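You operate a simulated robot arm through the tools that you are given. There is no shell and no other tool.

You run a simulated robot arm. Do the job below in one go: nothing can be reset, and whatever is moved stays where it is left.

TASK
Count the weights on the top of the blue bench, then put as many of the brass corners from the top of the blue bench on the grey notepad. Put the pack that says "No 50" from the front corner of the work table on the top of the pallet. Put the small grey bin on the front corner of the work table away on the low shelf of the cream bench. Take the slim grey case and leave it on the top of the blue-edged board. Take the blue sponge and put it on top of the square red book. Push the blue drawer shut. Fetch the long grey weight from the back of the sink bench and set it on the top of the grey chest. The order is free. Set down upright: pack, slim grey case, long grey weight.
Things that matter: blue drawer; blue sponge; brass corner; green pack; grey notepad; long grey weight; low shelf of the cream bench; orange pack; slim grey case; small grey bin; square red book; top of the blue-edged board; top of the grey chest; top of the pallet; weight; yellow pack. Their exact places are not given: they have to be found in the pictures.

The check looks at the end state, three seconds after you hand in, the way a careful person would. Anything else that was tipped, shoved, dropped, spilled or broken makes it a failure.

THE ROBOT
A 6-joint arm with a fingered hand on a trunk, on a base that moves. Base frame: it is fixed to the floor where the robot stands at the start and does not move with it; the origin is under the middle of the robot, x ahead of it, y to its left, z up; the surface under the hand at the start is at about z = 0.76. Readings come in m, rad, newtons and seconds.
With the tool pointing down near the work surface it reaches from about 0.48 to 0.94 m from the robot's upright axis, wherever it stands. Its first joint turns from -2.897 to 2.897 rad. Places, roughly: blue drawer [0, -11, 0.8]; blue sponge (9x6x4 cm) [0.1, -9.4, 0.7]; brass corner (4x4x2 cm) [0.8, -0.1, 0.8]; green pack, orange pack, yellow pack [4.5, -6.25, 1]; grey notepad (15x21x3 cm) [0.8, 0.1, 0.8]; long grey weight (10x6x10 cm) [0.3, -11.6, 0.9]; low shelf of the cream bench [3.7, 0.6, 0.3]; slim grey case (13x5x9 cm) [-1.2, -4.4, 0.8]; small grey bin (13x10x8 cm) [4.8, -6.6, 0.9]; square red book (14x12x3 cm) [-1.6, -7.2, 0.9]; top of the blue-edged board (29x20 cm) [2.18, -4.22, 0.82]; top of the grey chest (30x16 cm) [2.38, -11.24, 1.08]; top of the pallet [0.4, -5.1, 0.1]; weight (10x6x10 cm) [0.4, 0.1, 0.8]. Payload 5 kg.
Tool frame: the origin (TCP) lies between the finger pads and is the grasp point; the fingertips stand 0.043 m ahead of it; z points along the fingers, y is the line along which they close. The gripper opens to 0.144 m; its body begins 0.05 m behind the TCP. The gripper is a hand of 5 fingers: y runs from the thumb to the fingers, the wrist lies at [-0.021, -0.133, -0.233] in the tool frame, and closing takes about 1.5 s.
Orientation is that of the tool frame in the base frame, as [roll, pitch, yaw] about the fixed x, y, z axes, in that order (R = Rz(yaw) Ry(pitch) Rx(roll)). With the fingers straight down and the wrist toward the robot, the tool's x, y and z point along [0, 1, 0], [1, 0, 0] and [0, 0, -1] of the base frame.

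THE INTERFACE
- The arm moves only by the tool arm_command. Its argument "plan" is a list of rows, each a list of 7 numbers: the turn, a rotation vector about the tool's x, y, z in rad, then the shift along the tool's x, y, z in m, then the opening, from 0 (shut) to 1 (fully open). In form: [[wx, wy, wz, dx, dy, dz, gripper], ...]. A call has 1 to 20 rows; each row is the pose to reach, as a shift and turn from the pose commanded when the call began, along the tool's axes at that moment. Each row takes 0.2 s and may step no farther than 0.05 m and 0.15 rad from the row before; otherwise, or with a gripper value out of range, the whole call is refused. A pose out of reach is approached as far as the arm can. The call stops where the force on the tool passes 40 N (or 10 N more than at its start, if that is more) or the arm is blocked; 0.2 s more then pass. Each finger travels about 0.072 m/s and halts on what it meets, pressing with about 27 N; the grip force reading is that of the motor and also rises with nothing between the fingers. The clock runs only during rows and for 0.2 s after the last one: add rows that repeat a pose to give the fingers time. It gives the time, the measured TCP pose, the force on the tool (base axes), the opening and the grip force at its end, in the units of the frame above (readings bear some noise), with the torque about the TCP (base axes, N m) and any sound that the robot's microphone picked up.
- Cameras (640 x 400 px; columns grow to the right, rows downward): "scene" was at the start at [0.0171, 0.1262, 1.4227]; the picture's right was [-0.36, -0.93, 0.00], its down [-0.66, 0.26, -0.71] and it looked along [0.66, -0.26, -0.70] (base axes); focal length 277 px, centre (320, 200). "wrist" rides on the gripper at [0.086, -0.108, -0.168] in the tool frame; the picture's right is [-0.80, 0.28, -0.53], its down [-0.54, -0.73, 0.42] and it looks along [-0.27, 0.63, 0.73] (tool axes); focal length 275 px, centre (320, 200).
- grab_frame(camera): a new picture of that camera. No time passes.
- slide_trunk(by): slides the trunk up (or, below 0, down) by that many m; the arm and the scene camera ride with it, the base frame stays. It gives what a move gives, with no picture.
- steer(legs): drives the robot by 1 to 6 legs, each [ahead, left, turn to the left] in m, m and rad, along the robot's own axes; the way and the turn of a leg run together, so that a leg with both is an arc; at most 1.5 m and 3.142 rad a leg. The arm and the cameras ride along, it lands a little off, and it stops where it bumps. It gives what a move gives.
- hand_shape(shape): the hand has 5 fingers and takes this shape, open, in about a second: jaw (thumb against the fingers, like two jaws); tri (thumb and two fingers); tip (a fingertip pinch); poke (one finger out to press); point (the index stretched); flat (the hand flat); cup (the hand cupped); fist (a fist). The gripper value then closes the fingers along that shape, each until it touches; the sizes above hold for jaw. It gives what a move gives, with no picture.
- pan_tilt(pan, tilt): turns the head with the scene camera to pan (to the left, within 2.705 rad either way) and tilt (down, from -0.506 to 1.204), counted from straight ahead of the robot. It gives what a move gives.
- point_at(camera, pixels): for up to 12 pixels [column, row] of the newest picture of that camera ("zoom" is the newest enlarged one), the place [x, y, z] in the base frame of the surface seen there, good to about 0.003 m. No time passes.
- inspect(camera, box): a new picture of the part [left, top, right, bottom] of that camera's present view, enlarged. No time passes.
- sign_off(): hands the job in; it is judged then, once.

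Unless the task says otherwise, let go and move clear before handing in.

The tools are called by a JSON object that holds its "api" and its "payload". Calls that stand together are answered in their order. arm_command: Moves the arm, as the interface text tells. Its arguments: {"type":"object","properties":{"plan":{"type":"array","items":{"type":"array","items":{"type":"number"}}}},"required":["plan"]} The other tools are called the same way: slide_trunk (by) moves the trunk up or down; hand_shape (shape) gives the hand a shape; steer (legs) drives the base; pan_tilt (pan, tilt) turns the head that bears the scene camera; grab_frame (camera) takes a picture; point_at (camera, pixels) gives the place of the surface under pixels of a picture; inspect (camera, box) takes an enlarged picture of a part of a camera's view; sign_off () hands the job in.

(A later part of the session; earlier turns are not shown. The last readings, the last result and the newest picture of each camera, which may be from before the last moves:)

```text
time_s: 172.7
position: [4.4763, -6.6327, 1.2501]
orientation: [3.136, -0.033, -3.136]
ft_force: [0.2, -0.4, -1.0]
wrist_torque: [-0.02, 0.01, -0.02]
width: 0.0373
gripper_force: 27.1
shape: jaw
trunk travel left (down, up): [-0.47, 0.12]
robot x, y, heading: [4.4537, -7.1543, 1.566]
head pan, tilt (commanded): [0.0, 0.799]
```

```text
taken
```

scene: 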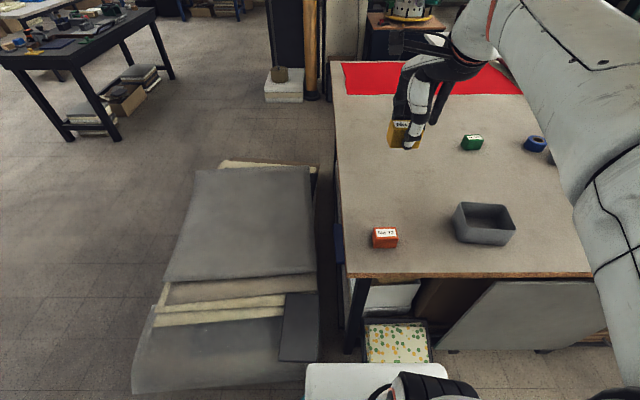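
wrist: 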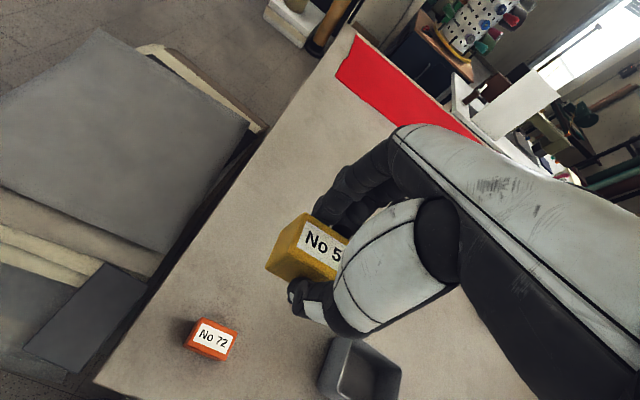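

Recovered: the pack is still held firmly and nothing on the table moved. I'll level the small residual tilt, back away and strafe left toward the pallet's near end.

{"api": "arm_command", "payload": {"plan": [[0, -0.033, 0, 0, 0, 0, 0]]}}

{"api": "steer", "payload": {"legs": [[-0.25, 0, 0], [0, 1.4, 0], [0, 1.4, 0]]}}

{"api": "pan_tilt", "payload": {"pan": 0.6, "tilt": 0.5}}

{"api": "grab_frame", "payload": {"camera": "scene"}}

```text
time_s: 173.1
position: [4.4758, -6.6299, 1.2498]
orientation: [3.135, -0.001, -3.135]
ft_force: [-0.2, 0.7, -0.3]
wrist_torque: [-0.01, 0.01, -0.01]
width: 0.0372
gripper_force: 27.1
shape: jaw
trunk travel left (down, up): [-0.47, 0.12]
robot x, y, heading: [4.4501, -7.1573, 1.569]
head pan, tilt (commanded): [0.0, 0.799]
```

```text
time_s: 188.1
position: [1.6838, -6.839, 1.251]
orientation: [3.134, -0.001, 3.126]
ft_force: [0.1, 0.3, -0.6]
wrist_torque: [-0.02, 0.0, 0.05]
width: 0.0371
gripper_force: 27.2
shape: jaw
trunk travel left (down, up): [-0.47, 0.12]
robot x, y, heading: [1.6503, -7.3632, 1.551]
head pan, tilt (commanded): [0.0, 0.799]
```

```text
time_s: 189.1
position: [1.6834, -6.84, 1.2512]
orientation: [3.135, -0.001, 3.127]
ft_force: [0.7, -0.7, -0.3]
wrist_torque: [0.02, 0.01, -0.01]
width: 0.0369
gripper_force: 27.9
shape: jaw
trunk travel left (down, up): [-0.47, 0.12]
robot x, y, heading: [1.6481, -7.3584, 1.547]
head pan, tilt (commanded): [0.6, 0.499]
```

```text
taken
```

scene: 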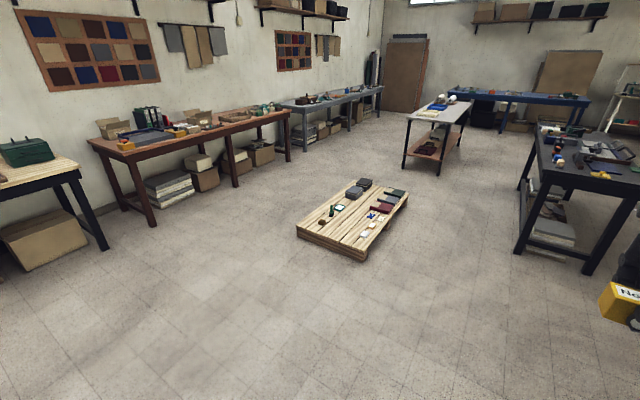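

The pallet is at [355,215]; its near end looks partly free. Zooming to find a free spot.

{"api": "inspect", "payload": {"camera": "scene", "box": [290, 170, 420, 265]}}

{"api": "point_at", "payload": {"camera": "scene", "pixels": [[298, 228], [364, 252], [408, 195], [360, 182], [345, 235], [322, 222], [335, 208], [365, 225], [330, 235], [320, 230]]}}

```text
4.21 times, centred on (355, 218) of scene
```

zoom: 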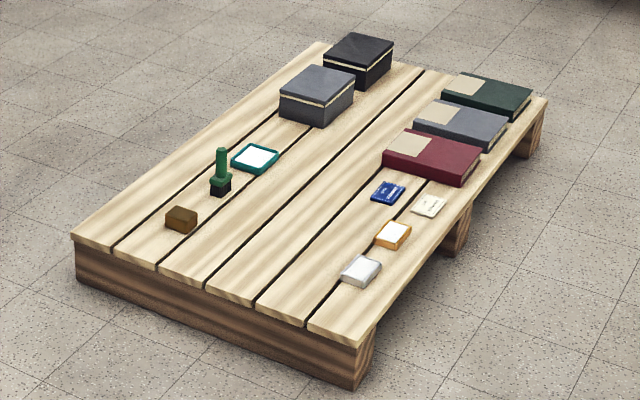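

```text
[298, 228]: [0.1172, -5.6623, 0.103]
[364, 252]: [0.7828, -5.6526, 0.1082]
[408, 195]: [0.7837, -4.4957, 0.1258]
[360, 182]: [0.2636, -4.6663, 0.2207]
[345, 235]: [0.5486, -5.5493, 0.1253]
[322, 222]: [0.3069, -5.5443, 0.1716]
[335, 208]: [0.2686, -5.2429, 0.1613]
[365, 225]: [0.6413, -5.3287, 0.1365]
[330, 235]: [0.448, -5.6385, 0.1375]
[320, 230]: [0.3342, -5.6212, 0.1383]
```

A free strip lies along x≈0.4–0.6 on the pallet top (z≈0.138). I'll move to stand south of the pallet at about (0.46,-6.4) first.

{"api": "steer", "payload": {"legs": [[0, 1.22, 0.024], [0.95, 0, 0]]}}

{"api": "pan_tilt", "payload": {"pan": 0.0, "tilt": 0.9}}

{"api": "grab_frame", "payload": {"camera": "scene"}}

```text
time_s: 199.8
position: [0.49, -5.8621, 1.2507]
orientation: [3.135, 0.0, 3.131]
ft_force: [-0.1, 0.3, -0.5]
wrist_torque: [-0.02, 0.0, -0.02]
width: 0.037
gripper_force: 26.9
shape: jaw
trunk travel left (down, up): [-0.47, 0.12]
robot x, y, heading: [0.4552, -6.3893, 1.548]
head pan, tilt (commanded): [0.6, 0.499]
```

```text
time_s: 200.8
position: [0.4896, -5.8621, 1.2505]
orientation: [3.136, 0.0, 3.131]
ft_force: [0.3, 0.1, -1.1]
wrist_torque: [0.03, 0.03, 0.03]
width: 0.0371
gripper_force: 27.1
shape: jaw
trunk travel left (down, up): [-0.47, 0.12]
robot x, y, heading: [0.4594, -6.3839, 1.547]
head pan, tilt (commanded): [0.0, 0.901]
```

```text
taken
```

scene: 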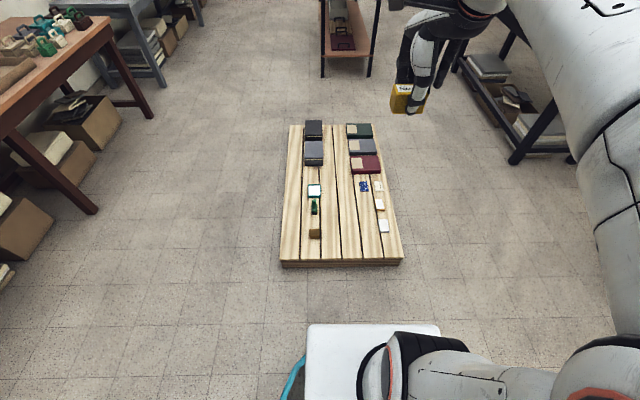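

{"api": "inspect", "payload": {"camera": "scene", "box": [260, 110, 420, 280]}}

{"api": "point_at", "payload": {"camera": "scene", "pixels": [[314, 234], [340, 256], [341, 220], [346, 215], [360, 215], [322, 256], [362, 256], [384, 226], [380, 205], [313, 208], [340, 170], [364, 187]]}}

```text
2.35 times, centred on (340, 195) of scene
```

zoom: 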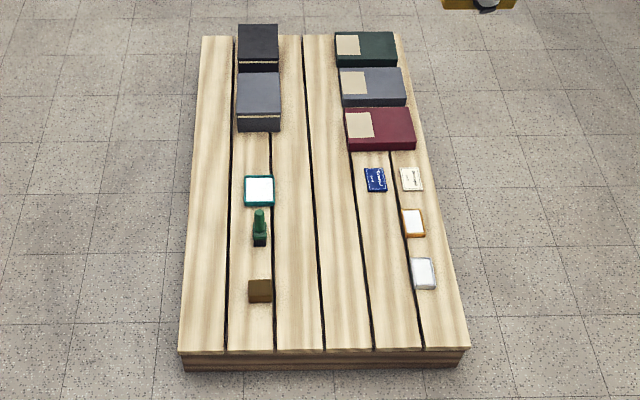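

```text
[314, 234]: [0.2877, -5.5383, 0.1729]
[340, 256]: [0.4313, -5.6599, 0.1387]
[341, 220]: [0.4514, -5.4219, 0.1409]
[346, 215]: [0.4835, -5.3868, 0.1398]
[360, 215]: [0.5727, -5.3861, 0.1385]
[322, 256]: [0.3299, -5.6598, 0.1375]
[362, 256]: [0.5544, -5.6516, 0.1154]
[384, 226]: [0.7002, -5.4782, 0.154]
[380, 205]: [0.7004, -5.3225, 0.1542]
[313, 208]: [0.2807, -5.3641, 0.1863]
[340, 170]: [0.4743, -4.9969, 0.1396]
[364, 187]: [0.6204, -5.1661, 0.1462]
```

The third and fourth slats (x≈0.33–0.44 and 0.44–0.56) are free. I'll target (0.50,-5.38), move ahead a bit and lower the trunk.

{"api": "steer", "payload": {"legs": [[0.32, 0, 0.024]]}}

{"api": "slide_trunk", "payload": {"by": -0.45}}

{"api": "grab_frame", "payload": {"camera": "wrist"}}

{"api": "grab_frame", "payload": {"camera": "scene"}}

```text
time_s: 202.9
position: [0.4776, -5.5418, 1.2512]
orientation: [3.135, 0.001, -3.127]
ft_force: [0.5, -0.3, -0.9]
wrist_torque: [0.0, 0.01, -0.01]
width: 0.037
gripper_force: 27.1
shape: jaw
trunk travel left (down, up): [-0.47, 0.12]
robot x, y, heading: [0.4592, -6.0622, 1.578]
head pan, tilt (commanded): [0.0, 0.901]
```

```text
refused: -0.45 is not a number from -0.4 to 0.4
```

```text
taken
```

wrist: 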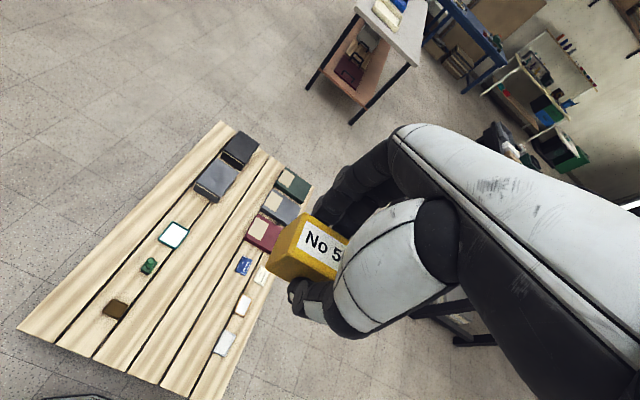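

```text
taken
```

scene: 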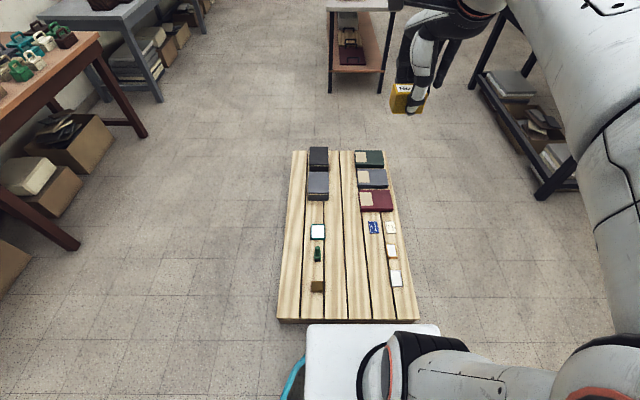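

I'll lower the trunk in two steps to its bottom.

{"api": "slide_trunk", "payload": {"by": -0.25}}

{"api": "slide_trunk", "payload": {"by": -0.21}}

{"api": "grab_frame", "payload": {"camera": "scene"}}

{"api": "grab_frame", "payload": {"camera": "wrist"}}

```text
time_s: 205.5
position: [0.4785, -5.5422, 1.0009]
orientation: [3.134, 0.0, -3.125]
ft_force: [0.4, 0.3, -0.6]
wrist_torque: [-0.01, -0.03, -0.01]
width: 0.0369
gripper_force: 27.4
shape: jaw
trunk travel left (down, up): [-0.22, 0.37]
robot x, y, heading: [0.46, -6.0693, 1.578]
head pan, tilt (commanded): [0.0, 0.901]
```

```text
time_s: 207.8
position: [0.4782, -5.5416, 0.7907]
orientation: [3.136, 0.0, -3.127]
ft_force: [0.4, 0.0, -0.6]
wrist_torque: [0.02, 0.03, -0.03]
width: 0.0369
gripper_force: 26.4
shape: jaw
trunk travel left (down, up): [-0.01, 0.58]
robot x, y, heading: [0.4582, -6.0669, 1.578]
head pan, tilt (commanded): [0.0, 0.901]
```

```text
taken
```

scene: 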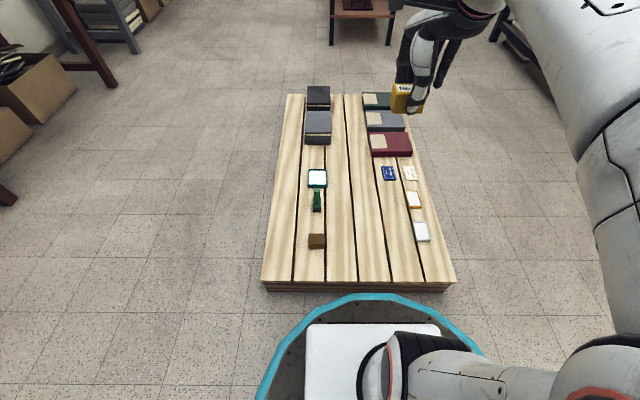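

```text
taken
```

wrist: 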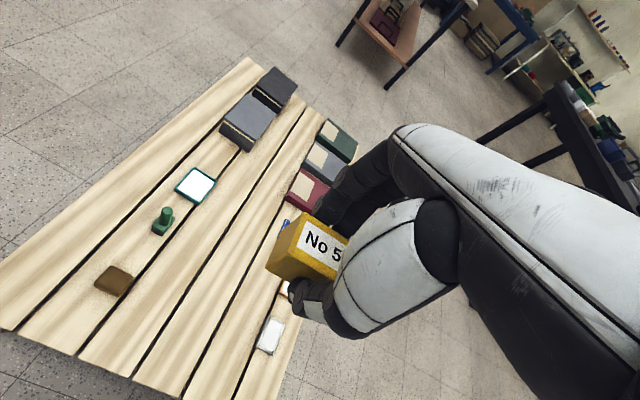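

I'll bring the pack over (0.50,-5.38) and down to z≈0.27, then check before the final set-down.

{"api": "arm_command", "payload": {"plan": [[0, 0, 0, -0.005, 0.032, 0.033, 0], [0, 0, 0, -0.01, 0.064, 0.066, 0], [0, 0, 0, -0.015, 0.096, 0.1, 0], [0, 0, 0, -0.02, 0.128, 0.134, 0], [0, 0, 0, -0.0243, 0.16, 0.168, 0], [0, 0, 0, -0.0243, 0.16, 0.213, 0], [0, 0, 0, -0.0243, 0.16, 0.258, 0], [0, 0, 0, -0.0243, 0.16, 0.303, 0], [0, 0, 0, -0.0243, 0.16, 0.348, 0], [0, 0, 0, -0.0243, 0.16, 0.393, 0], [0, 0, 0, -0.0243, 0.16, 0.438, 0], [0, 0, 0, -0.0243, 0.16, 0.483, 0], [0, 0, 0, -0.0243, 0.16, 0.52, 0], [0, 0, 0, -0.0243, 0.16, 0.52, 0]]}}

{"api": "grab_frame", "payload": {"camera": "scene"}}

{"api": "grab_frame", "payload": {"camera": "wrist"}}

```text
time_s: 210.8
position: [0.4987, -5.3792, 0.2713]
orientation: [3.137, 0.002, -3.12]
ft_force: [1.2, -0.1, -0.3]
wrist_torque: [0.0, 0.1, -0.04]
width: 0.0371
gripper_force: 27.0
shape: jaw
trunk travel left (down, up): [-0.01, 0.58]
robot x, y, heading: [0.4589, -6.0633, 1.581]
head pan, tilt (commanded): [0.0, 0.901]
```

```text
taken
```

scene: 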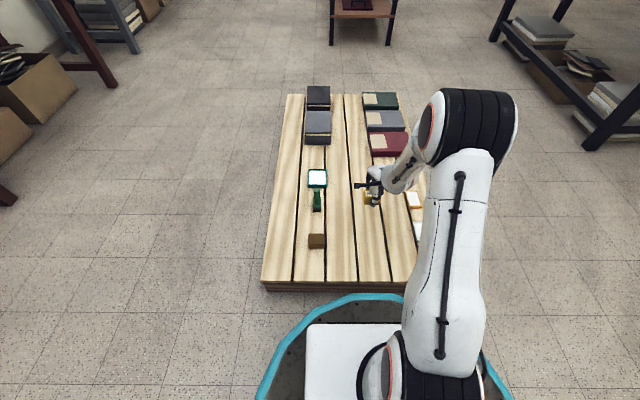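

```text
taken
```

wrist: 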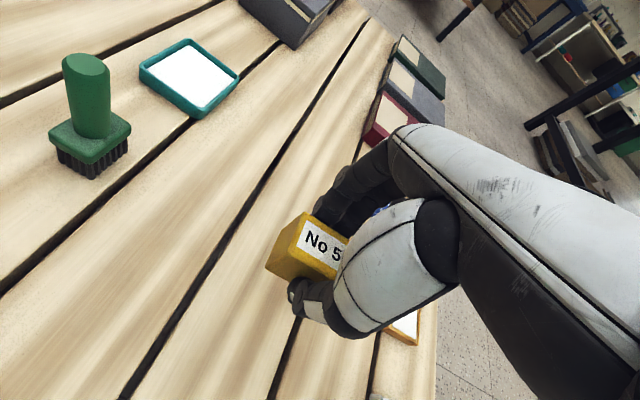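

The pack is above the fourth slat's middle. Lowering to z≈0.192, releasing and lifting.

{"api": "arm_command", "payload": {"plan": [[0, 0, 0, 0, 0, 0.04, 0], [0, 0, 0, 0, 0, 0.065, 0], [0, 0, 0, 0, 0, 0.079, 0], [0, 0, 0, 0, 0, 0.079, 0], [0, 0, 0, 0, 0, 0.079, 0.15], [0, 0, 0, 0, 0, 0.079, 0.35], [0, 0, 0, 0, 0, 0.079, 0.5], [0, 0, 0, 0, 0, 0.079, 0.5], [0, 0, 0, 0, 0, 0.079, 0.5], [0, 0, 0, 0, 0, 0.04, 0.5], [0, 0, 0, 0, 0, 0.0, 0.5], [0, 0, 0, 0, 0, -0.045, 0.5], [0, 0, 0, 0, 0, -0.09, 0.5], [0, 0, 0, 0, 0, -0.135, 0.5]]}}

{"api": "grab_frame", "payload": {"camera": "wrist"}}

{"api": "grab_frame", "payload": {"camera": "scene"}}

```text
time_s: 213.8
position: [0.4828, -5.3658, 0.4193]
orientation: [3.099, -0.149, 3.035]
ft_force: [2.8, -2.4, -2.7]
wrist_torque: [0.09, 0.24, -0.1]
width: 0.0718
gripper_force: 0.0
shape: jaw
trunk travel left (down, up): [-0.01, 0.58]
robot x, y, heading: [0.4592, -6.0646, 1.576]
head pan, tilt (commanded): [0.0, 0.901]
```

```text
taken
```

wrist: 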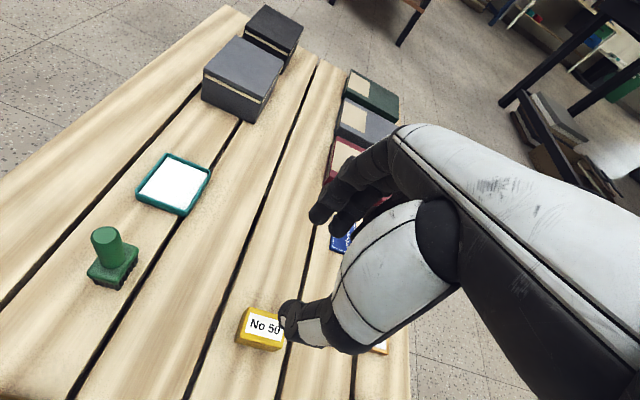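

```text
taken
```

scene: 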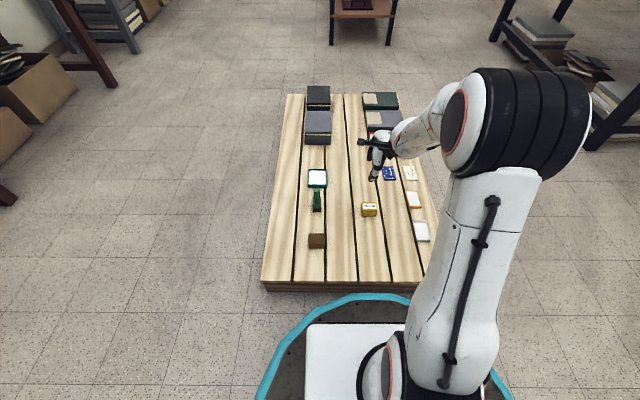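

The pack stands upright on the pallet (label up at wrist [262,327]). The arm pose reads slightly off (pitch -0.15); I'll hold still a moment to see whether it settles.

{"api": "arm_command", "payload": {"plan": [[0, 0, 0, 0, 0, 0, 0.5], [0, 0, 0, 0, 0, 0, 0.6], [0, 0, 0, 0, 0, 0, 0.7]]}}

{"api": "inspect", "payload": {"camera": "wrist", "box": [200, 270, 400, 400]}}

```text
time_s: 214.6
position: [0.4996, -5.3784, 0.4079]
orientation: [3.134, 0.0, -3.125]
ft_force: [0.3, -0.6, -0.5]
wrist_torque: [-0.01, -0.03, -0.01]
width: 0.1005
gripper_force: 0.0
shape: jaw
trunk travel left (down, up): [-0.01, 0.58]
robot x, y, heading: [0.4578, -6.0621, 1.578]
head pan, tilt (commanded): [0.0, 0.901]
```

```text
3.08 times, centred on (300, 335) of wrist
```

zoom: 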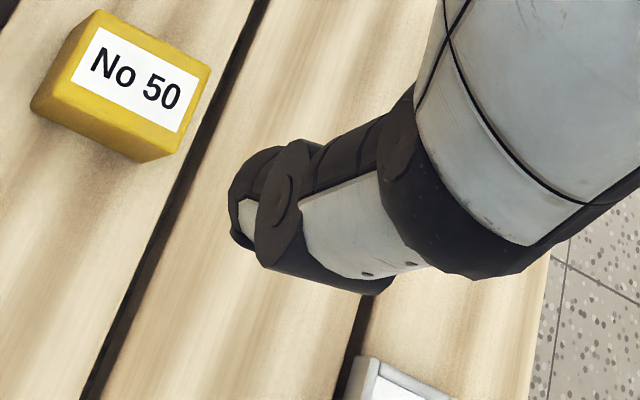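

Settled and fine. I'll retract the arm up and back, then raise the trunk.

{"api": "arm_command", "payload": {"plan": [[0, 0, 0, 0, 0, -0.04, 0.8], [0, 0, 0, 0, 0, -0.08, 1], [0, 0, 0, 0, 0, -0.12, 1], [0, 0, 0, 0, 0, -0.16, 1], [0, 0, 0, 0, 0, -0.2, 1], [0, 0, 0, 0.005, -0.032, -0.234, 1], [0, 0, 0, 0.01, -0.064, -0.268, 1], [0, 0, 0, 0.015, -0.096, -0.302, 1], [0, 0, 0, 0.02, -0.128, -0.336, 1], [0, 0, 0, 0.024, -0.16, -0.37, 1], [0, 0, 0, 0.024, -0.16, -0.37, 1]]}}

{"api": "slide_trunk", "payload": {"by": 0.34}}

{"api": "grab_frame", "payload": {"camera": "scene"}}

```text
time_s: 217.0
position: [0.4789, -5.5421, 0.7749]
orientation: [3.137, 0.001, -3.127]
ft_force: [-0.3, 0.5, -0.1]
wrist_torque: [0.01, -0.02, -0.01]
width: 0.1439
gripper_force: 0.0
shape: jaw
trunk travel left (down, up): [-0.01, 0.58]
robot x, y, heading: [0.4607, -6.0622, 1.577]
head pan, tilt (commanded): [0.0, 0.901]
```

```text
time_s: 220.3
position: [0.4788, -5.5405, 1.1148]
orientation: [3.135, 0.0, -3.126]
ft_force: [-1.0, -0.7, 0.1]
wrist_torque: [0.03, 0.02, 0.01]
width: 0.1437
gripper_force: 0.1
shape: jaw
trunk travel left (down, up): [-0.35, 0.24]
robot x, y, heading: [0.4604, -6.0653, 1.577]
head pan, tilt (commanded): [0.0, 0.901]
```

```text
taken
```

scene: 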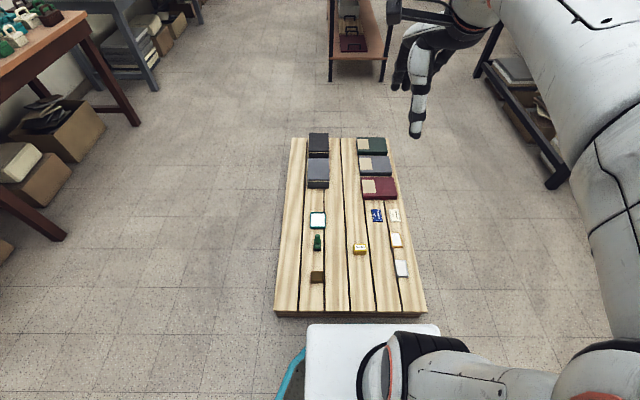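

The pack is safely on the pallet. Now I'll back off and turn around to face the sponge stand.

{"api": "steer", "payload": {"legs": [[-0.7, 0, 0], [0, 0, -1.575], [0, 0, -1.575]]}}

{"api": "pan_tilt", "payload": {"pan": 0.1, "tilt": 0.4}}

{"api": "grab_frame", "payload": {"camera": "scene"}}

{"api": "pan_tilt", "payload": {"pan": -0.9, "tilt": 0.4}}

{"api": "grab_frame", "payload": {"camera": "scene"}}

```text
time_s: 231.8
position: [0.4378, -7.2933, 1.1151]
orientation: [3.134, 0.0, 0.007]
ft_force: [0.6, 0.2, -0.3]
wrist_torque: [0.01, 0.01, -0.04]
width: 0.1442
gripper_force: 0.1
shape: jaw
trunk travel left (down, up): [-0.35, 0.24]
robot x, y, heading: [0.4655, -6.7677, -1.575]
head pan, tilt (commanded): [0.0, 0.901]
```

```text
time_s: 232.8
position: [0.4377, -7.2941, 1.115]
orientation: [3.133, 0.001, 0.004]
ft_force: [-0.9, -0.7, -0.4]
wrist_torque: [0.01, 0.03, 0.02]
width: 0.1438
gripper_force: 0.0
shape: jaw
trunk travel left (down, up): [-0.35, 0.24]
robot x, y, heading: [0.4653, -6.7667, -1.574]
head pan, tilt (commanded): [0.099, 0.4]
```

```text
taken
```

scene: 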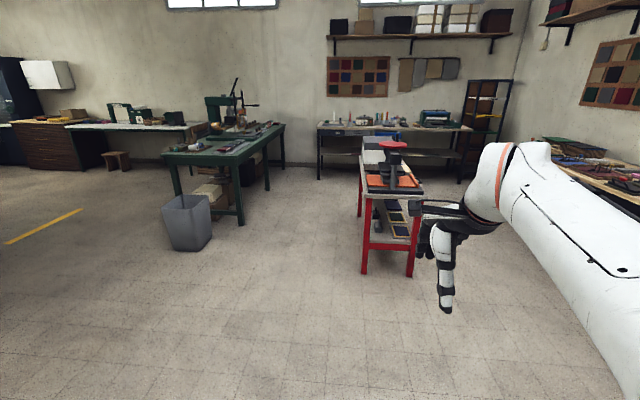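

```text
time_s: 234.0
position: [0.4386, -7.2921, 1.115]
orientation: [3.135, 0.001, 0.006]
ft_force: [0.0, 0.9, -1.2]
wrist_torque: [0.0, 0.0, 0.0]
width: 0.1438
gripper_force: 0.0
shape: jaw
trunk travel left (down, up): [-0.35, 0.24]
robot x, y, heading: [0.4652, -6.7683, -1.57]
head pan, tilt (commanded): [-0.901, 0.4]
```

```text
taken
```

scene: 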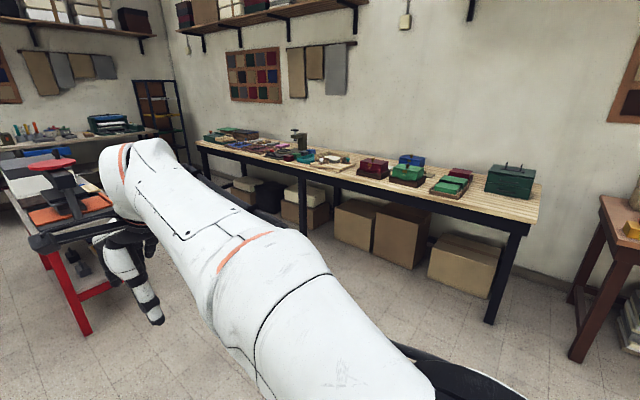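

The red stand is ahead at [390,200] and the long bench with red/green/blue books is at right. Zooming on both.

{"api": "inspect", "payload": {"camera": "scene", "box": [280, 120, 560, 230]}}

{"api": "point_at", "payload": {"camera": "scene", "pixels": [[373, 165], [462, 173], [409, 170], [452, 185], [540, 215], [490, 322], [200, 140], [65, 165], [85, 325], [510, 180]]}}

{"api": "pan_tilt", "payload": {"pan": -0.1, "tilt": 0.4}}

{"api": "inspect", "payload": {"camera": "scene", "box": [250, 120, 420, 290]}}

```text
2.29 times, centred on (420, 175) of scene
```

zoom: 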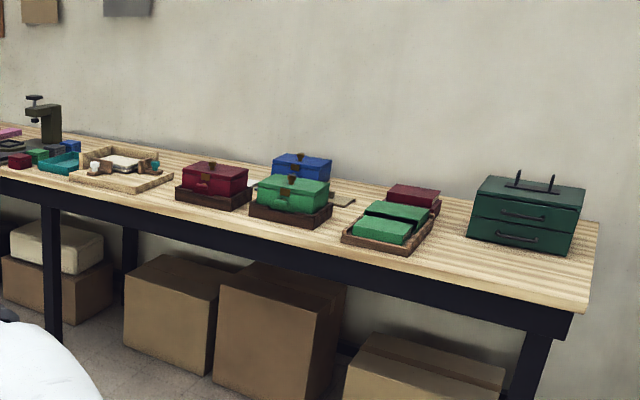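

```text
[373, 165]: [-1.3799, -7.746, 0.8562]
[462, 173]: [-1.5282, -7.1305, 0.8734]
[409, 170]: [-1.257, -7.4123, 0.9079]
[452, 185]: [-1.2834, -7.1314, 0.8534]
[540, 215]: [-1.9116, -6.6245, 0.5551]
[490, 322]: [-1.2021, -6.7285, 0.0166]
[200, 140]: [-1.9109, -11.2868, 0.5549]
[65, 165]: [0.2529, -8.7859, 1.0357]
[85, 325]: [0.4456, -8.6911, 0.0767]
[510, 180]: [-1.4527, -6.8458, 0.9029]
```

```text
time_s: 235.2
position: [0.4371, -7.2929, 1.115]
orientation: [3.134, 0.001, 0.004]
ft_force: [0.3, -0.7, 0.5]
wrist_torque: [0.0, 0.01, 0.02]
width: 0.144
gripper_force: 0.1
shape: jaw
trunk travel left (down, up): [-0.35, 0.24]
robot x, y, heading: [0.4645, -6.7706, -1.576]
head pan, tilt (commanded): [-0.099, 0.4]
```

```text
2.35 times, centred on (335, 205) of scene
```

zoom: 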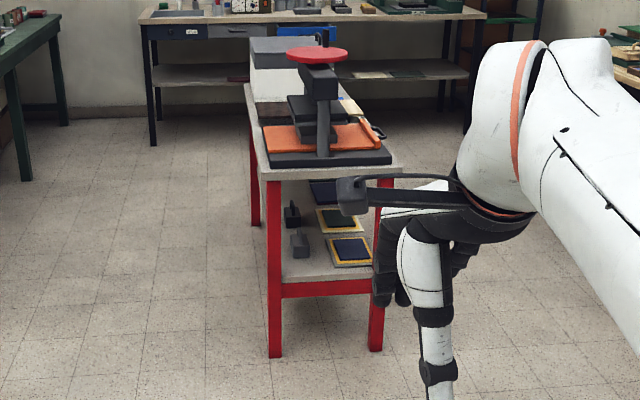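

The stand's near end carries a press; I need a side view for the sponge. I'll move into the aisle at x≈-0.5 between the stand and bench.

{"api": "steer", "payload": {"legs": [[0, -1.0, 0], [1.3, 0, 0]]}}

{"api": "pan_tilt", "payload": {"pan": 0.6, "tilt": 0.6}}

{"api": "grab_frame", "payload": {"camera": "scene"}}

```text
time_s: 246.5
position: [-0.5838, -8.5828, 1.1156]
orientation: [3.134, -0.001, -0.007]
ft_force: [0.1, 0.4, -0.4]
wrist_torque: [-0.01, 0.0, -0.03]
width: 0.1439
gripper_force: 0.1
shape: jaw
trunk travel left (down, up): [-0.35, 0.24]
robot x, y, heading: [-0.5505, -8.0617, -1.583]
head pan, tilt (commanded): [-0.099, 0.4]
```

```text
time_s: 247.5
position: [-0.5838, -8.5837, 1.1153]
orientation: [3.132, 0.0, -0.006]
ft_force: [-0.3, -0.4, -0.1]
wrist_torque: [-0.02, -0.02, -0.01]
width: 0.1439
gripper_force: 0.0
shape: jaw
trunk travel left (down, up): [-0.35, 0.24]
robot x, y, heading: [-0.5512, -8.0594, -1.592]
head pan, tilt (commanded): [0.6, 0.6]
```

```text
taken
```

scene: 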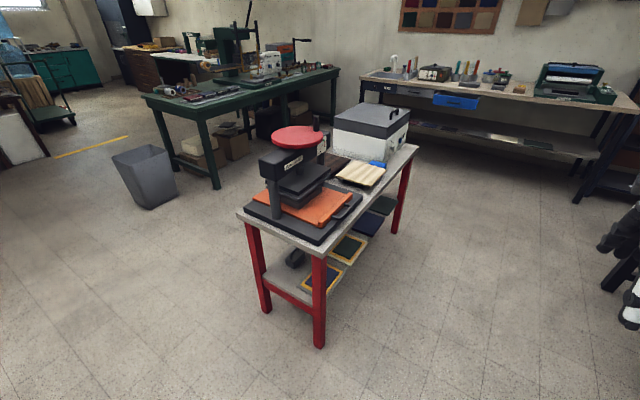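

{"api": "inspect", "payload": {"camera": "scene", "box": [230, 90, 430, 260]}}

{"api": "point_at", "payload": {"camera": "scene", "pixels": [[378, 163], [360, 175], [320, 253], [415, 147], [240, 213], [318, 345], [402, 225], [375, 105], [295, 130], [340, 180], [455, 100], [470, 88]]}}

{"api": "inspect", "payload": {"camera": "scene", "box": [360, 50, 640, 210]}}

```text
2.35 times, centred on (330, 175) of scene
```

zoom: 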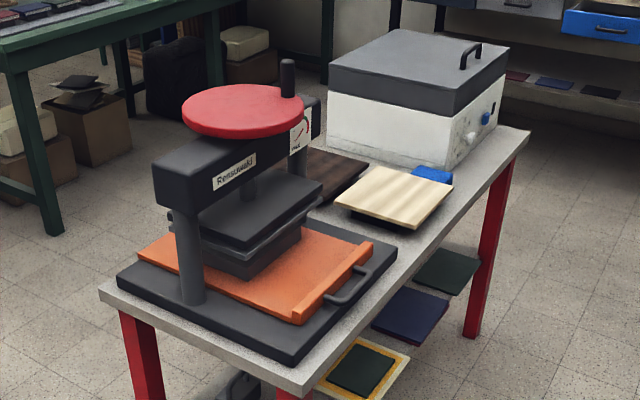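

```text
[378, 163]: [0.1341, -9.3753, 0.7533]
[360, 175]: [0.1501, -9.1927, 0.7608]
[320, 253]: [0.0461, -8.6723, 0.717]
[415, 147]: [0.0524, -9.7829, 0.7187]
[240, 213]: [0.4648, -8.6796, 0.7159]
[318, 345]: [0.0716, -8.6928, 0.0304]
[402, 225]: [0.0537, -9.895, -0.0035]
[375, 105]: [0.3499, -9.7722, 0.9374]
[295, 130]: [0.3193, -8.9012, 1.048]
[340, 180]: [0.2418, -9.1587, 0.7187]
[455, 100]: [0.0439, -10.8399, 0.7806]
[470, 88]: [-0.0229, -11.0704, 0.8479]
```

```text
2.29 times, centred on (500, 130) of scene
```

zoom: 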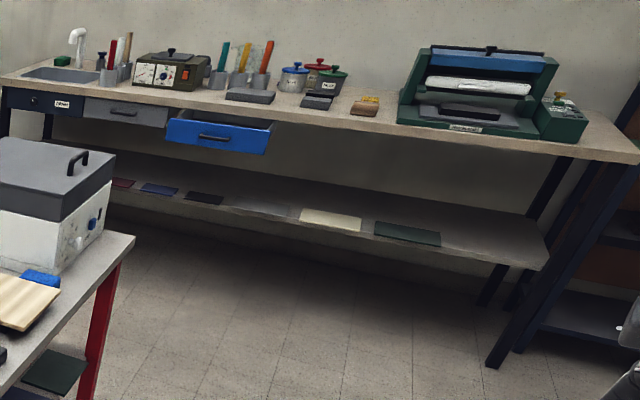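

The blue sponge is at (0.134,-9.375), top z≈0.753, between a board and the white box on the stand. I'll drive level with it and turn left to face it.

{"api": "steer", "payload": {"legs": [[1.31, -0.05, 0.015], [0, 0, 1.571]]}}

{"api": "pan_tilt", "payload": {"pan": 0.0, "tilt": 0.75}}

{"api": "grab_frame", "payload": {"camera": "scene"}}

{"api": "grab_frame", "payload": {"camera": "wrist"}}

```text
time_s: 257.9
position: [-0.0942, -9.3925, 1.1158]
orientation: [3.135, 0.0, 1.575]
ft_force: [0.3, 0.4, 0.6]
wrist_torque: [0.02, 0.0, 0.01]
width: 0.1439
gripper_force: 0.0
shape: jaw
trunk travel left (down, up): [-0.35, 0.24]
robot x, y, heading: [-0.6167, -9.3641, -0.007]
head pan, tilt (commanded): [0.6, 0.6]
```

```text
time_s: 258.9
position: [-0.0931, -9.3933, 1.1146]
orientation: [3.136, -0.001, 1.574]
ft_force: [0.4, -0.6, -0.1]
wrist_torque: [-0.01, -0.02, 0.0]
width: 0.1439
gripper_force: 0.0
shape: jaw
trunk travel left (down, up): [-0.35, 0.24]
robot x, y, heading: [-0.6195, -9.3729, -0.002]
head pan, tilt (commanded): [0.0, 0.75]
```

```text
taken
```

scene: 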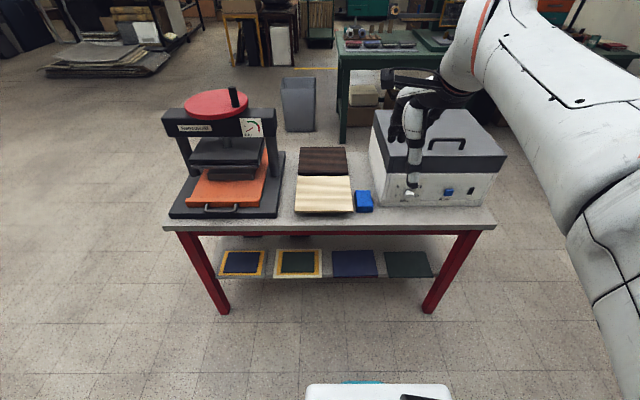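

```text
taken
```

wrist: 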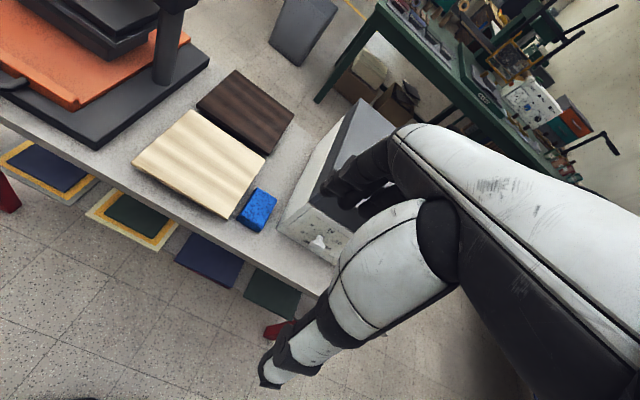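

The sponge ([365,201]) lies between the wood board and the white box. I'll measure the gaps around it.

{"api": "inspect", "payload": {"camera": "wrist", "box": [200, 150, 340, 270]}}

{"api": "inspect", "payload": {"camera": "scene", "box": [320, 165, 420, 235]}}

```text
3.33 times, centred on (270, 210) of wrist
```

zoom: 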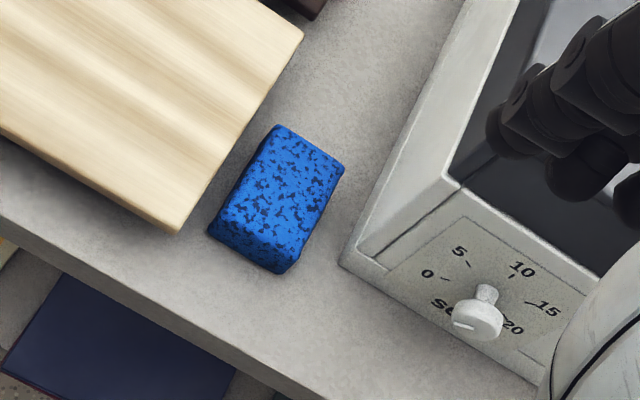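

```text
5.71 times, centred on (370, 200) of scene
```

zoom: 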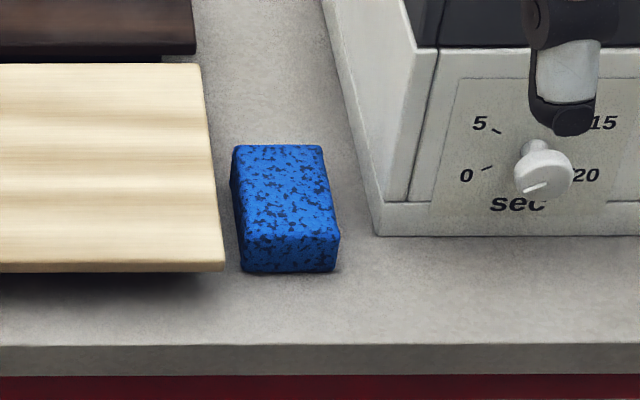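

{"api": "point_at", "payload": {"camera": "zoom", "pixels": [[238, 150], [320, 150], [245, 240], [335, 238], [250, 270], [335, 270], [222, 268], [205, 100], [375, 232], [340, 60], [290, 190], [350, 300]]}}

```text
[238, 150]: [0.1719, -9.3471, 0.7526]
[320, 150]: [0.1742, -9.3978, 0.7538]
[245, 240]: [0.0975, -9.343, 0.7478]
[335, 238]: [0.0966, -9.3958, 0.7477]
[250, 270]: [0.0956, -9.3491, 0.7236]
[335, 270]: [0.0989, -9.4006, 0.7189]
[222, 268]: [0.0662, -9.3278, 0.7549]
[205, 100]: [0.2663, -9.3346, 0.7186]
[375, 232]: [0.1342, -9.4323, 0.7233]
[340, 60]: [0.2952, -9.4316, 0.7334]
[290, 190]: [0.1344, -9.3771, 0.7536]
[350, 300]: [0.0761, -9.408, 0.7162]
```

The sponge spans x 0.095–0.178, y -9.345..-9.40; the board edge is at y≈-9.33 and the box at y≈-9.43. Space is tight for four fingers, so let me measure the box's side more exactly and consider the tri shape.

{"api": "inspect", "payload": {"camera": "wrist", "box": [200, 90, 420, 270]}}

{"api": "point_at", "payload": {"camera": "zoom", "pixels": [[235, 340], [258, 325], [312, 282], [320, 275], [340, 240], [380, 170], [250, 310], [300, 240], [345, 180], [180, 200], [160, 300], [330, 290]]}}

```text
2.22 times, centred on (310, 180) of wrist
```

zoom: 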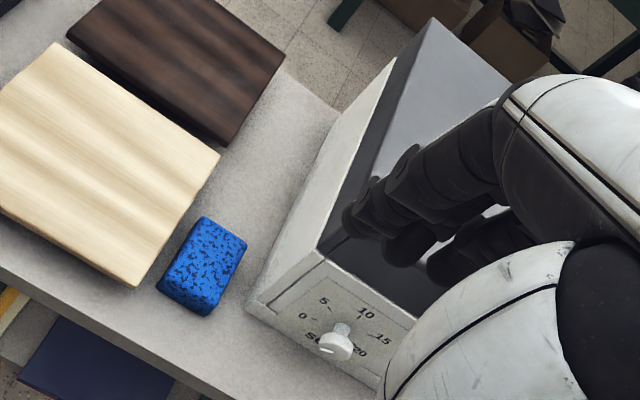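

```text
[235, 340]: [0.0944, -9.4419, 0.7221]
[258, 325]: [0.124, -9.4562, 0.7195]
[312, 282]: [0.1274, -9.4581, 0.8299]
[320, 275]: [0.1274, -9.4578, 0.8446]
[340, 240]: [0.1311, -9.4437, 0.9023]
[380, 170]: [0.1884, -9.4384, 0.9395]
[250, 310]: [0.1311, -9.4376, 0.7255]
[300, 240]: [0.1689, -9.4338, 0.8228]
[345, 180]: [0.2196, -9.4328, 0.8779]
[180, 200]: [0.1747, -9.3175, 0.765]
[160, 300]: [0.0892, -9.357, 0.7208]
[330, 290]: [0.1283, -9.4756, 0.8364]
```

The box's left face is at y≈-9.434. I'll switch to the tri shape in free air to see its width and how the outer fingers fold.

{"api": "hand_shape", "payload": {"shape": "tri"}}

{"api": "grab_frame", "payload": {"camera": "wrist"}}

{"api": "inspect", "payload": {"camera": "scene", "box": [350, 50, 500, 220]}}

```text
time_s: 259.8
position: [-0.093, -9.3928, 1.1145]
orientation: [3.134, -0.001, 1.574]
ft_force: [0.5, 1.0, -0.5]
wrist_torque: [0.02, 0.02, 0.01]
width: 0.1437
gripper_force: 0.0
shape: tri
trunk travel left (down, up): [-0.35, 0.24]
robot x, y, heading: [-0.6169, -9.3636, -0.004]
head pan, tilt (commanded): [0.0, 0.75]
```

```text
taken
```

wrist: 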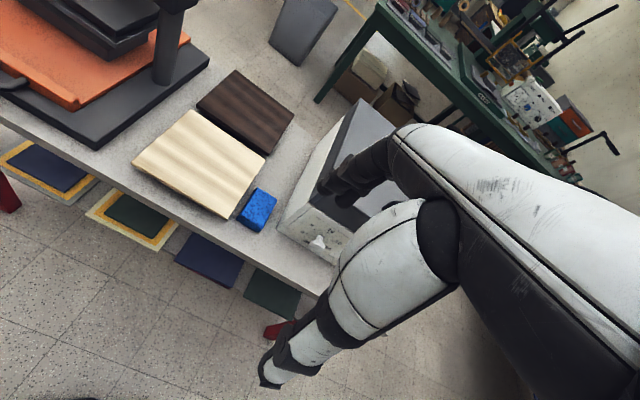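

```text
2.35 times, centred on (425, 135) of scene
```

zoom: 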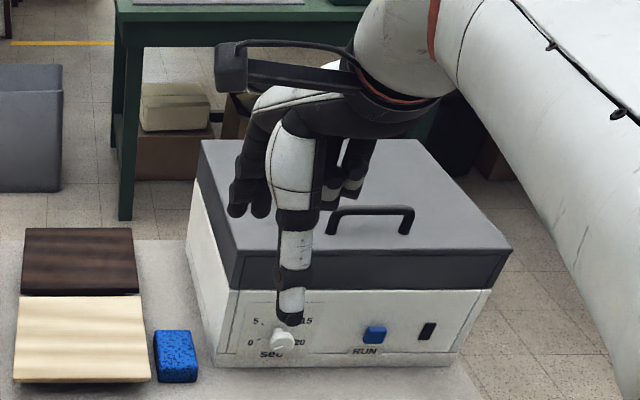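

In tri the full 14 cm opening remains, with ring and little folded (zoom [345,185]). Let me locate these folded fingers and the two active ones relative to the TCP.

{"api": "point_at", "payload": {"camera": "zoom", "pixels": [[238, 205], [262, 212], [355, 188], [330, 200], [350, 160], [375, 130], [290, 318], [297, 170], [230, 70], [272, 130]]}}

{"api": "point_at", "payload": {"camera": "wrist", "pixels": [[325, 185], [342, 195], [345, 170], [370, 200], [265, 380], [275, 365], [385, 195]]}}

```text
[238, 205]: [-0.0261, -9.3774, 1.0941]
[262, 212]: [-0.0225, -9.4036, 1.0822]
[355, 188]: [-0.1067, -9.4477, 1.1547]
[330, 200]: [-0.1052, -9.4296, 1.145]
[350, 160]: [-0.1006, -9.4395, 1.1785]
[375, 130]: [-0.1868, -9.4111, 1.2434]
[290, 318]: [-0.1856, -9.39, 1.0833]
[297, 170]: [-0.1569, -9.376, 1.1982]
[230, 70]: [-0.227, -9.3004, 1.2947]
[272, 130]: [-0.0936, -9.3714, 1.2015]
```

```text
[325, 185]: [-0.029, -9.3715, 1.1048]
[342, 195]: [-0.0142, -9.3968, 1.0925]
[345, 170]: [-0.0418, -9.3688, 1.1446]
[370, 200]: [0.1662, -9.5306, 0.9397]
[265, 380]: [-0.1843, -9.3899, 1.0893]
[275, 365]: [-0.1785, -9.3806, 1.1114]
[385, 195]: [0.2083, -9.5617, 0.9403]
```

Relative to the TCP the index sits at about +0.02, little (folded) at about -0.065 laterally, so aiming the TCP at y≈-9.362 leaves ~8 mm on both sides. I'll hover first at z≈0.90.

{"api": "arm_command", "payload": {"plan": [[0, 0, 0, 0.004, 0.029, 0.027, 1], [0, 0, 0, 0.008, 0.058, 0.054, 1], [0, 0, 0, 0.012, 0.087, 0.081, 1], [0, 0, 0, 0.016, 0.116, 0.108, 1], [0, 0, 0, 0.02, 0.145, 0.135, 1], [0, 0, 0, 0.024, 0.174, 0.162, 1], [0, 0, 0, 0.028, 0.203, 0.189, 1], [0, 0, 0, 0.03, 0.23, 0.2145, 1], [0, 0, 0, 0.03, 0.23, 0.2145, 1]]}}

{"api": "grab_frame", "payload": {"camera": "wrist"}}

{"api": "inspect", "payload": {"camera": "scene", "box": [310, 80, 450, 230]}}

```text
time_s: 261.8
position: [0.1358, -9.3602, 0.9029]
orientation: [3.136, 0.0, 1.578]
ft_force: [0.2, 12.0, 3.4]
wrist_torque: [-0.72, -0.08, 0.32]
width: 0.1437
gripper_force: 0.0
shape: tri
trunk travel left (down, up): [-0.35, 0.24]
robot x, y, heading: [-0.6192, -9.3645, 0.001]
head pan, tilt (commanded): [0.0, 0.75]
```

```text
taken
```

wrist: 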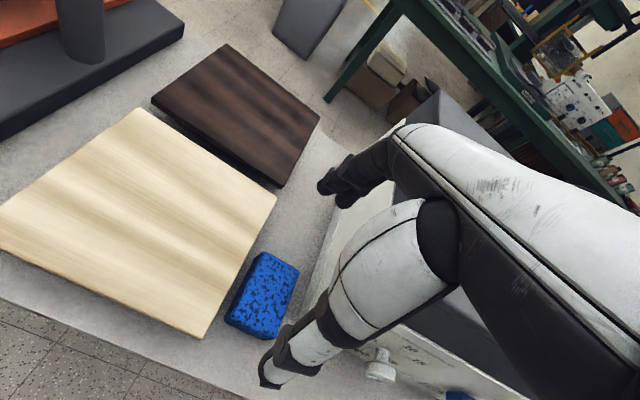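

```text
2.67 times, centred on (380, 155) of scene
```

zoom: 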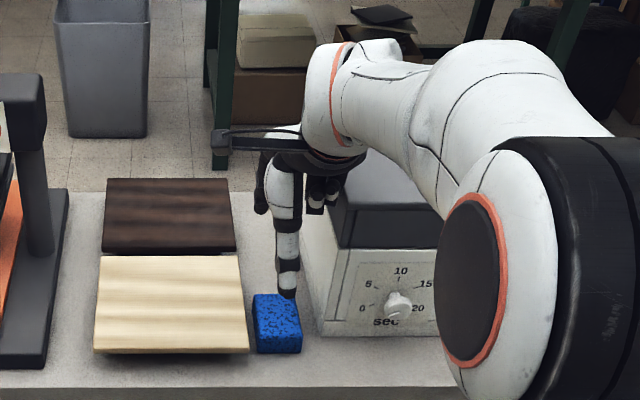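

A 12 N side force shows the folded fingers touch the box lid. I'll back straight up and left right away, then check the box hasn't moved.

{"api": "arm_command", "payload": {"plan": [[0, 0, 0, 0.012, 0, 0, 1], [0, 0, 0, 0.018, 0, -0.03, 1], [0, 0, 0, 0.018, 0, -0.07, 1], [0, 0, 0, 0.018, 0, -0.11, 1]]}}

{"api": "grab_frame", "payload": {"camera": "scene"}}

{"api": "grab_frame", "payload": {"camera": "wrist"}}

```text
time_s: 262.8
position: [0.1381, -9.3434, 1.0108]
orientation: [3.138, 0.0, 1.571]
ft_force: [-0.2, 0.7, -0.2]
wrist_torque: [0.01, 0.02, 0.0]
width: 0.144
gripper_force: 0.1
shape: tri
trunk travel left (down, up): [-0.35, 0.24]
robot x, y, heading: [-0.6172, -9.3676, -0.006]
head pan, tilt (commanded): [0.0, 0.75]
```

```text
taken
```

scene: 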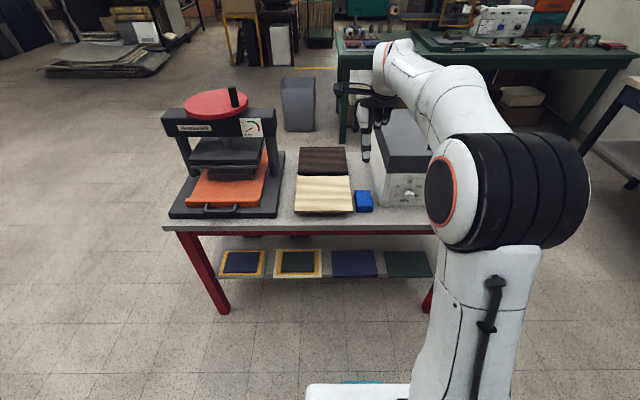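

```text
taken
```

wrist: 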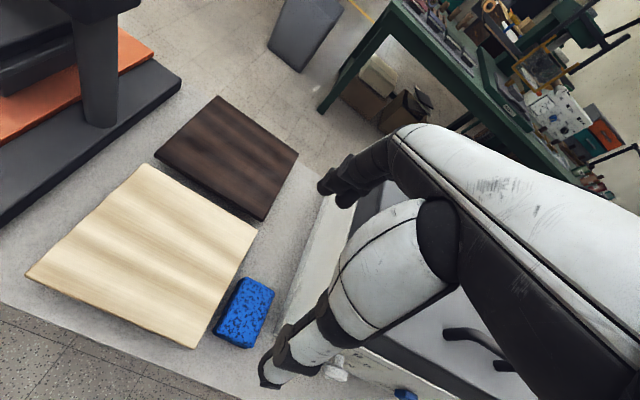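

Force is gone. I'll compare the box's corner with the earlier view to be sure it didn't shift.

{"api": "inspect", "payload": {"camera": "scene", "box": [320, 165, 420, 235]}}

{"api": "point_at", "payload": {"camera": "zoom", "pixels": [[375, 232], [340, 60], [350, 120], [290, 190], [222, 268], [500, 180]]}}

```text
5.71 times, centred on (370, 200) of scene
```

zoom: 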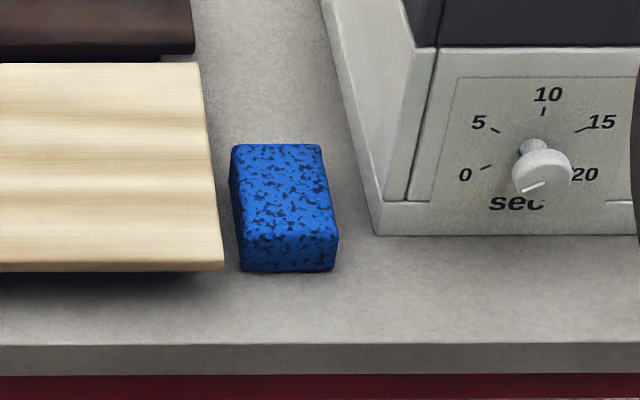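

```text
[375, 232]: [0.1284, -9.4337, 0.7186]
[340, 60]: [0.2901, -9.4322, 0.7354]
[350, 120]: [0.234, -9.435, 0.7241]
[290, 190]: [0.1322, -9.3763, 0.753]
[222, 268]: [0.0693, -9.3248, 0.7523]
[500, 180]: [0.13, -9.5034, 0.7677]
```

The box didn't move. Instead I'll lean the hand about the closing axis (fingertips toward the box, knuckles leaning over the board) by 0.4 rad, which gives ~1.3 cm clearance on both sides.

{"api": "arm_command", "payload": {"plan": [[0, -0.14, 0, -0.006, 0, 0, 1], [0, -0.28, 0, -0.012, 0, 0, 1], [0, -0.4, 0, -0.0186, 0, 0, 1], [0, -0.4, 0, -0.0186, 0, 0, 1]]}}

{"api": "grab_frame", "payload": {"camera": "wrist"}}

{"api": "inspect", "payload": {"camera": "scene", "box": [310, 60, 470, 230]}}

```text
time_s: 263.8
position: [0.1364, -9.3627, 1.0123]
orientation: [3.136, 0.401, 1.571]
ft_force: [-0.3, -0.5, -0.2]
wrist_torque: [-0.02, 0.01, -0.02]
width: 0.144
gripper_force: 0.1
shape: tri
trunk travel left (down, up): [-0.35, 0.24]
robot x, y, heading: [-0.6193, -9.3622, -0.006]
head pan, tilt (commanded): [0.0, 0.75]
```

```text
taken
```

wrist: 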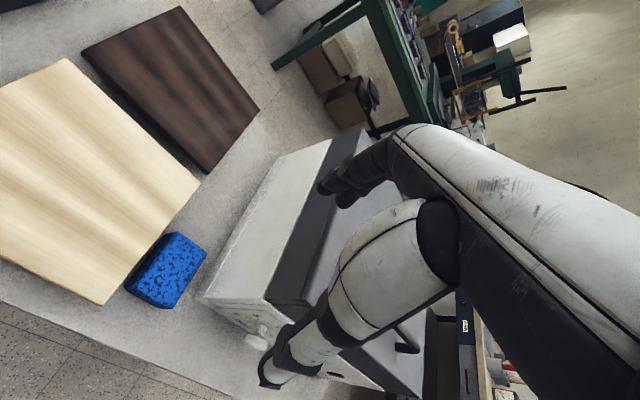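

```text
2.35 times, centred on (390, 145) of scene
```

zoom: 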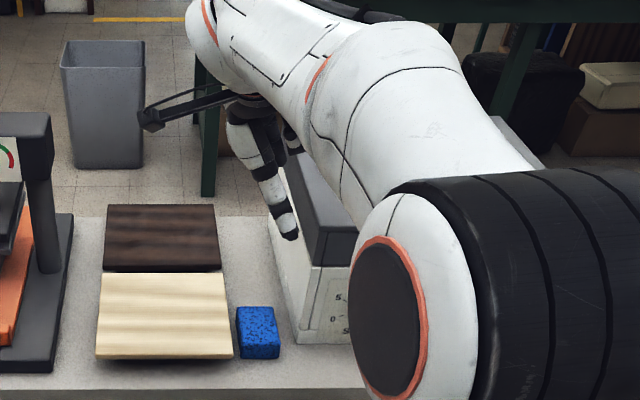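

Lean looks right. Descending straight down in stages, watching the force; first to z≈0.85.

{"api": "arm_command", "payload": {"plan": [[0, 0, 0, 0.0158, 0, 0.0373, 1], [0, 0, 0, 0.0315, 0, 0.0746, 1], [0, 0, 0, 0.0473, 0, 0.112, 1], [0, 0, 0, 0.063, 0, 0.1493, 1]]}}

{"api": "grab_frame", "payload": {"camera": "wrist"}}

{"api": "inspect", "payload": {"camera": "scene", "box": [310, 60, 470, 230]}}

```text
time_s: 264.8
position: [0.1384, -9.362, 0.85]
orientation: [3.135, 0.4, 1.57]
ft_force: [-0.2, 0.3, 1.4]
wrist_torque: [0.02, -0.03, 0.0]
width: 0.1438
gripper_force: 0.2
shape: tri
trunk travel left (down, up): [-0.35, 0.24]
robot x, y, heading: [-0.6182, -9.3656, -0.002]
head pan, tilt (commanded): [0.0, 0.75]
```

```text
taken
```

wrist: 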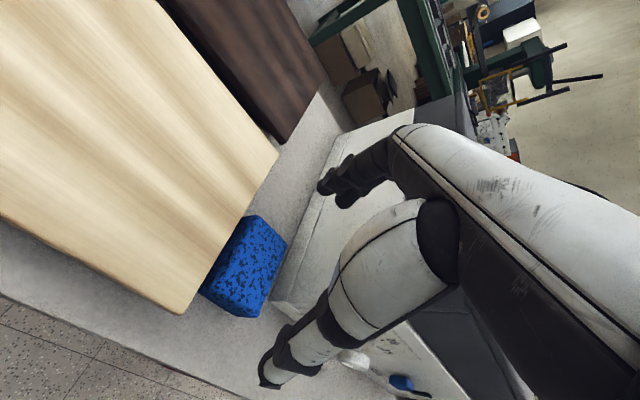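

```text
2.35 times, centred on (390, 145) of scene
```

zoom: 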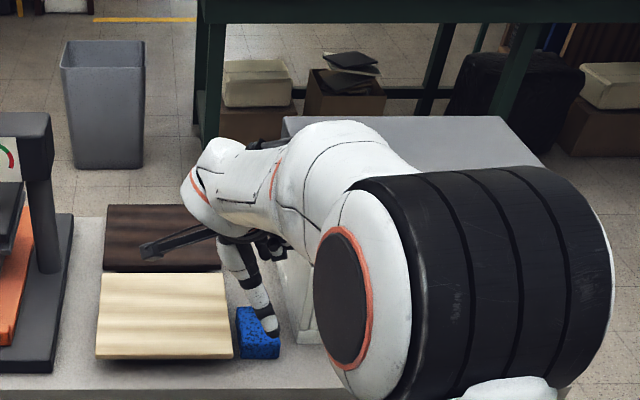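

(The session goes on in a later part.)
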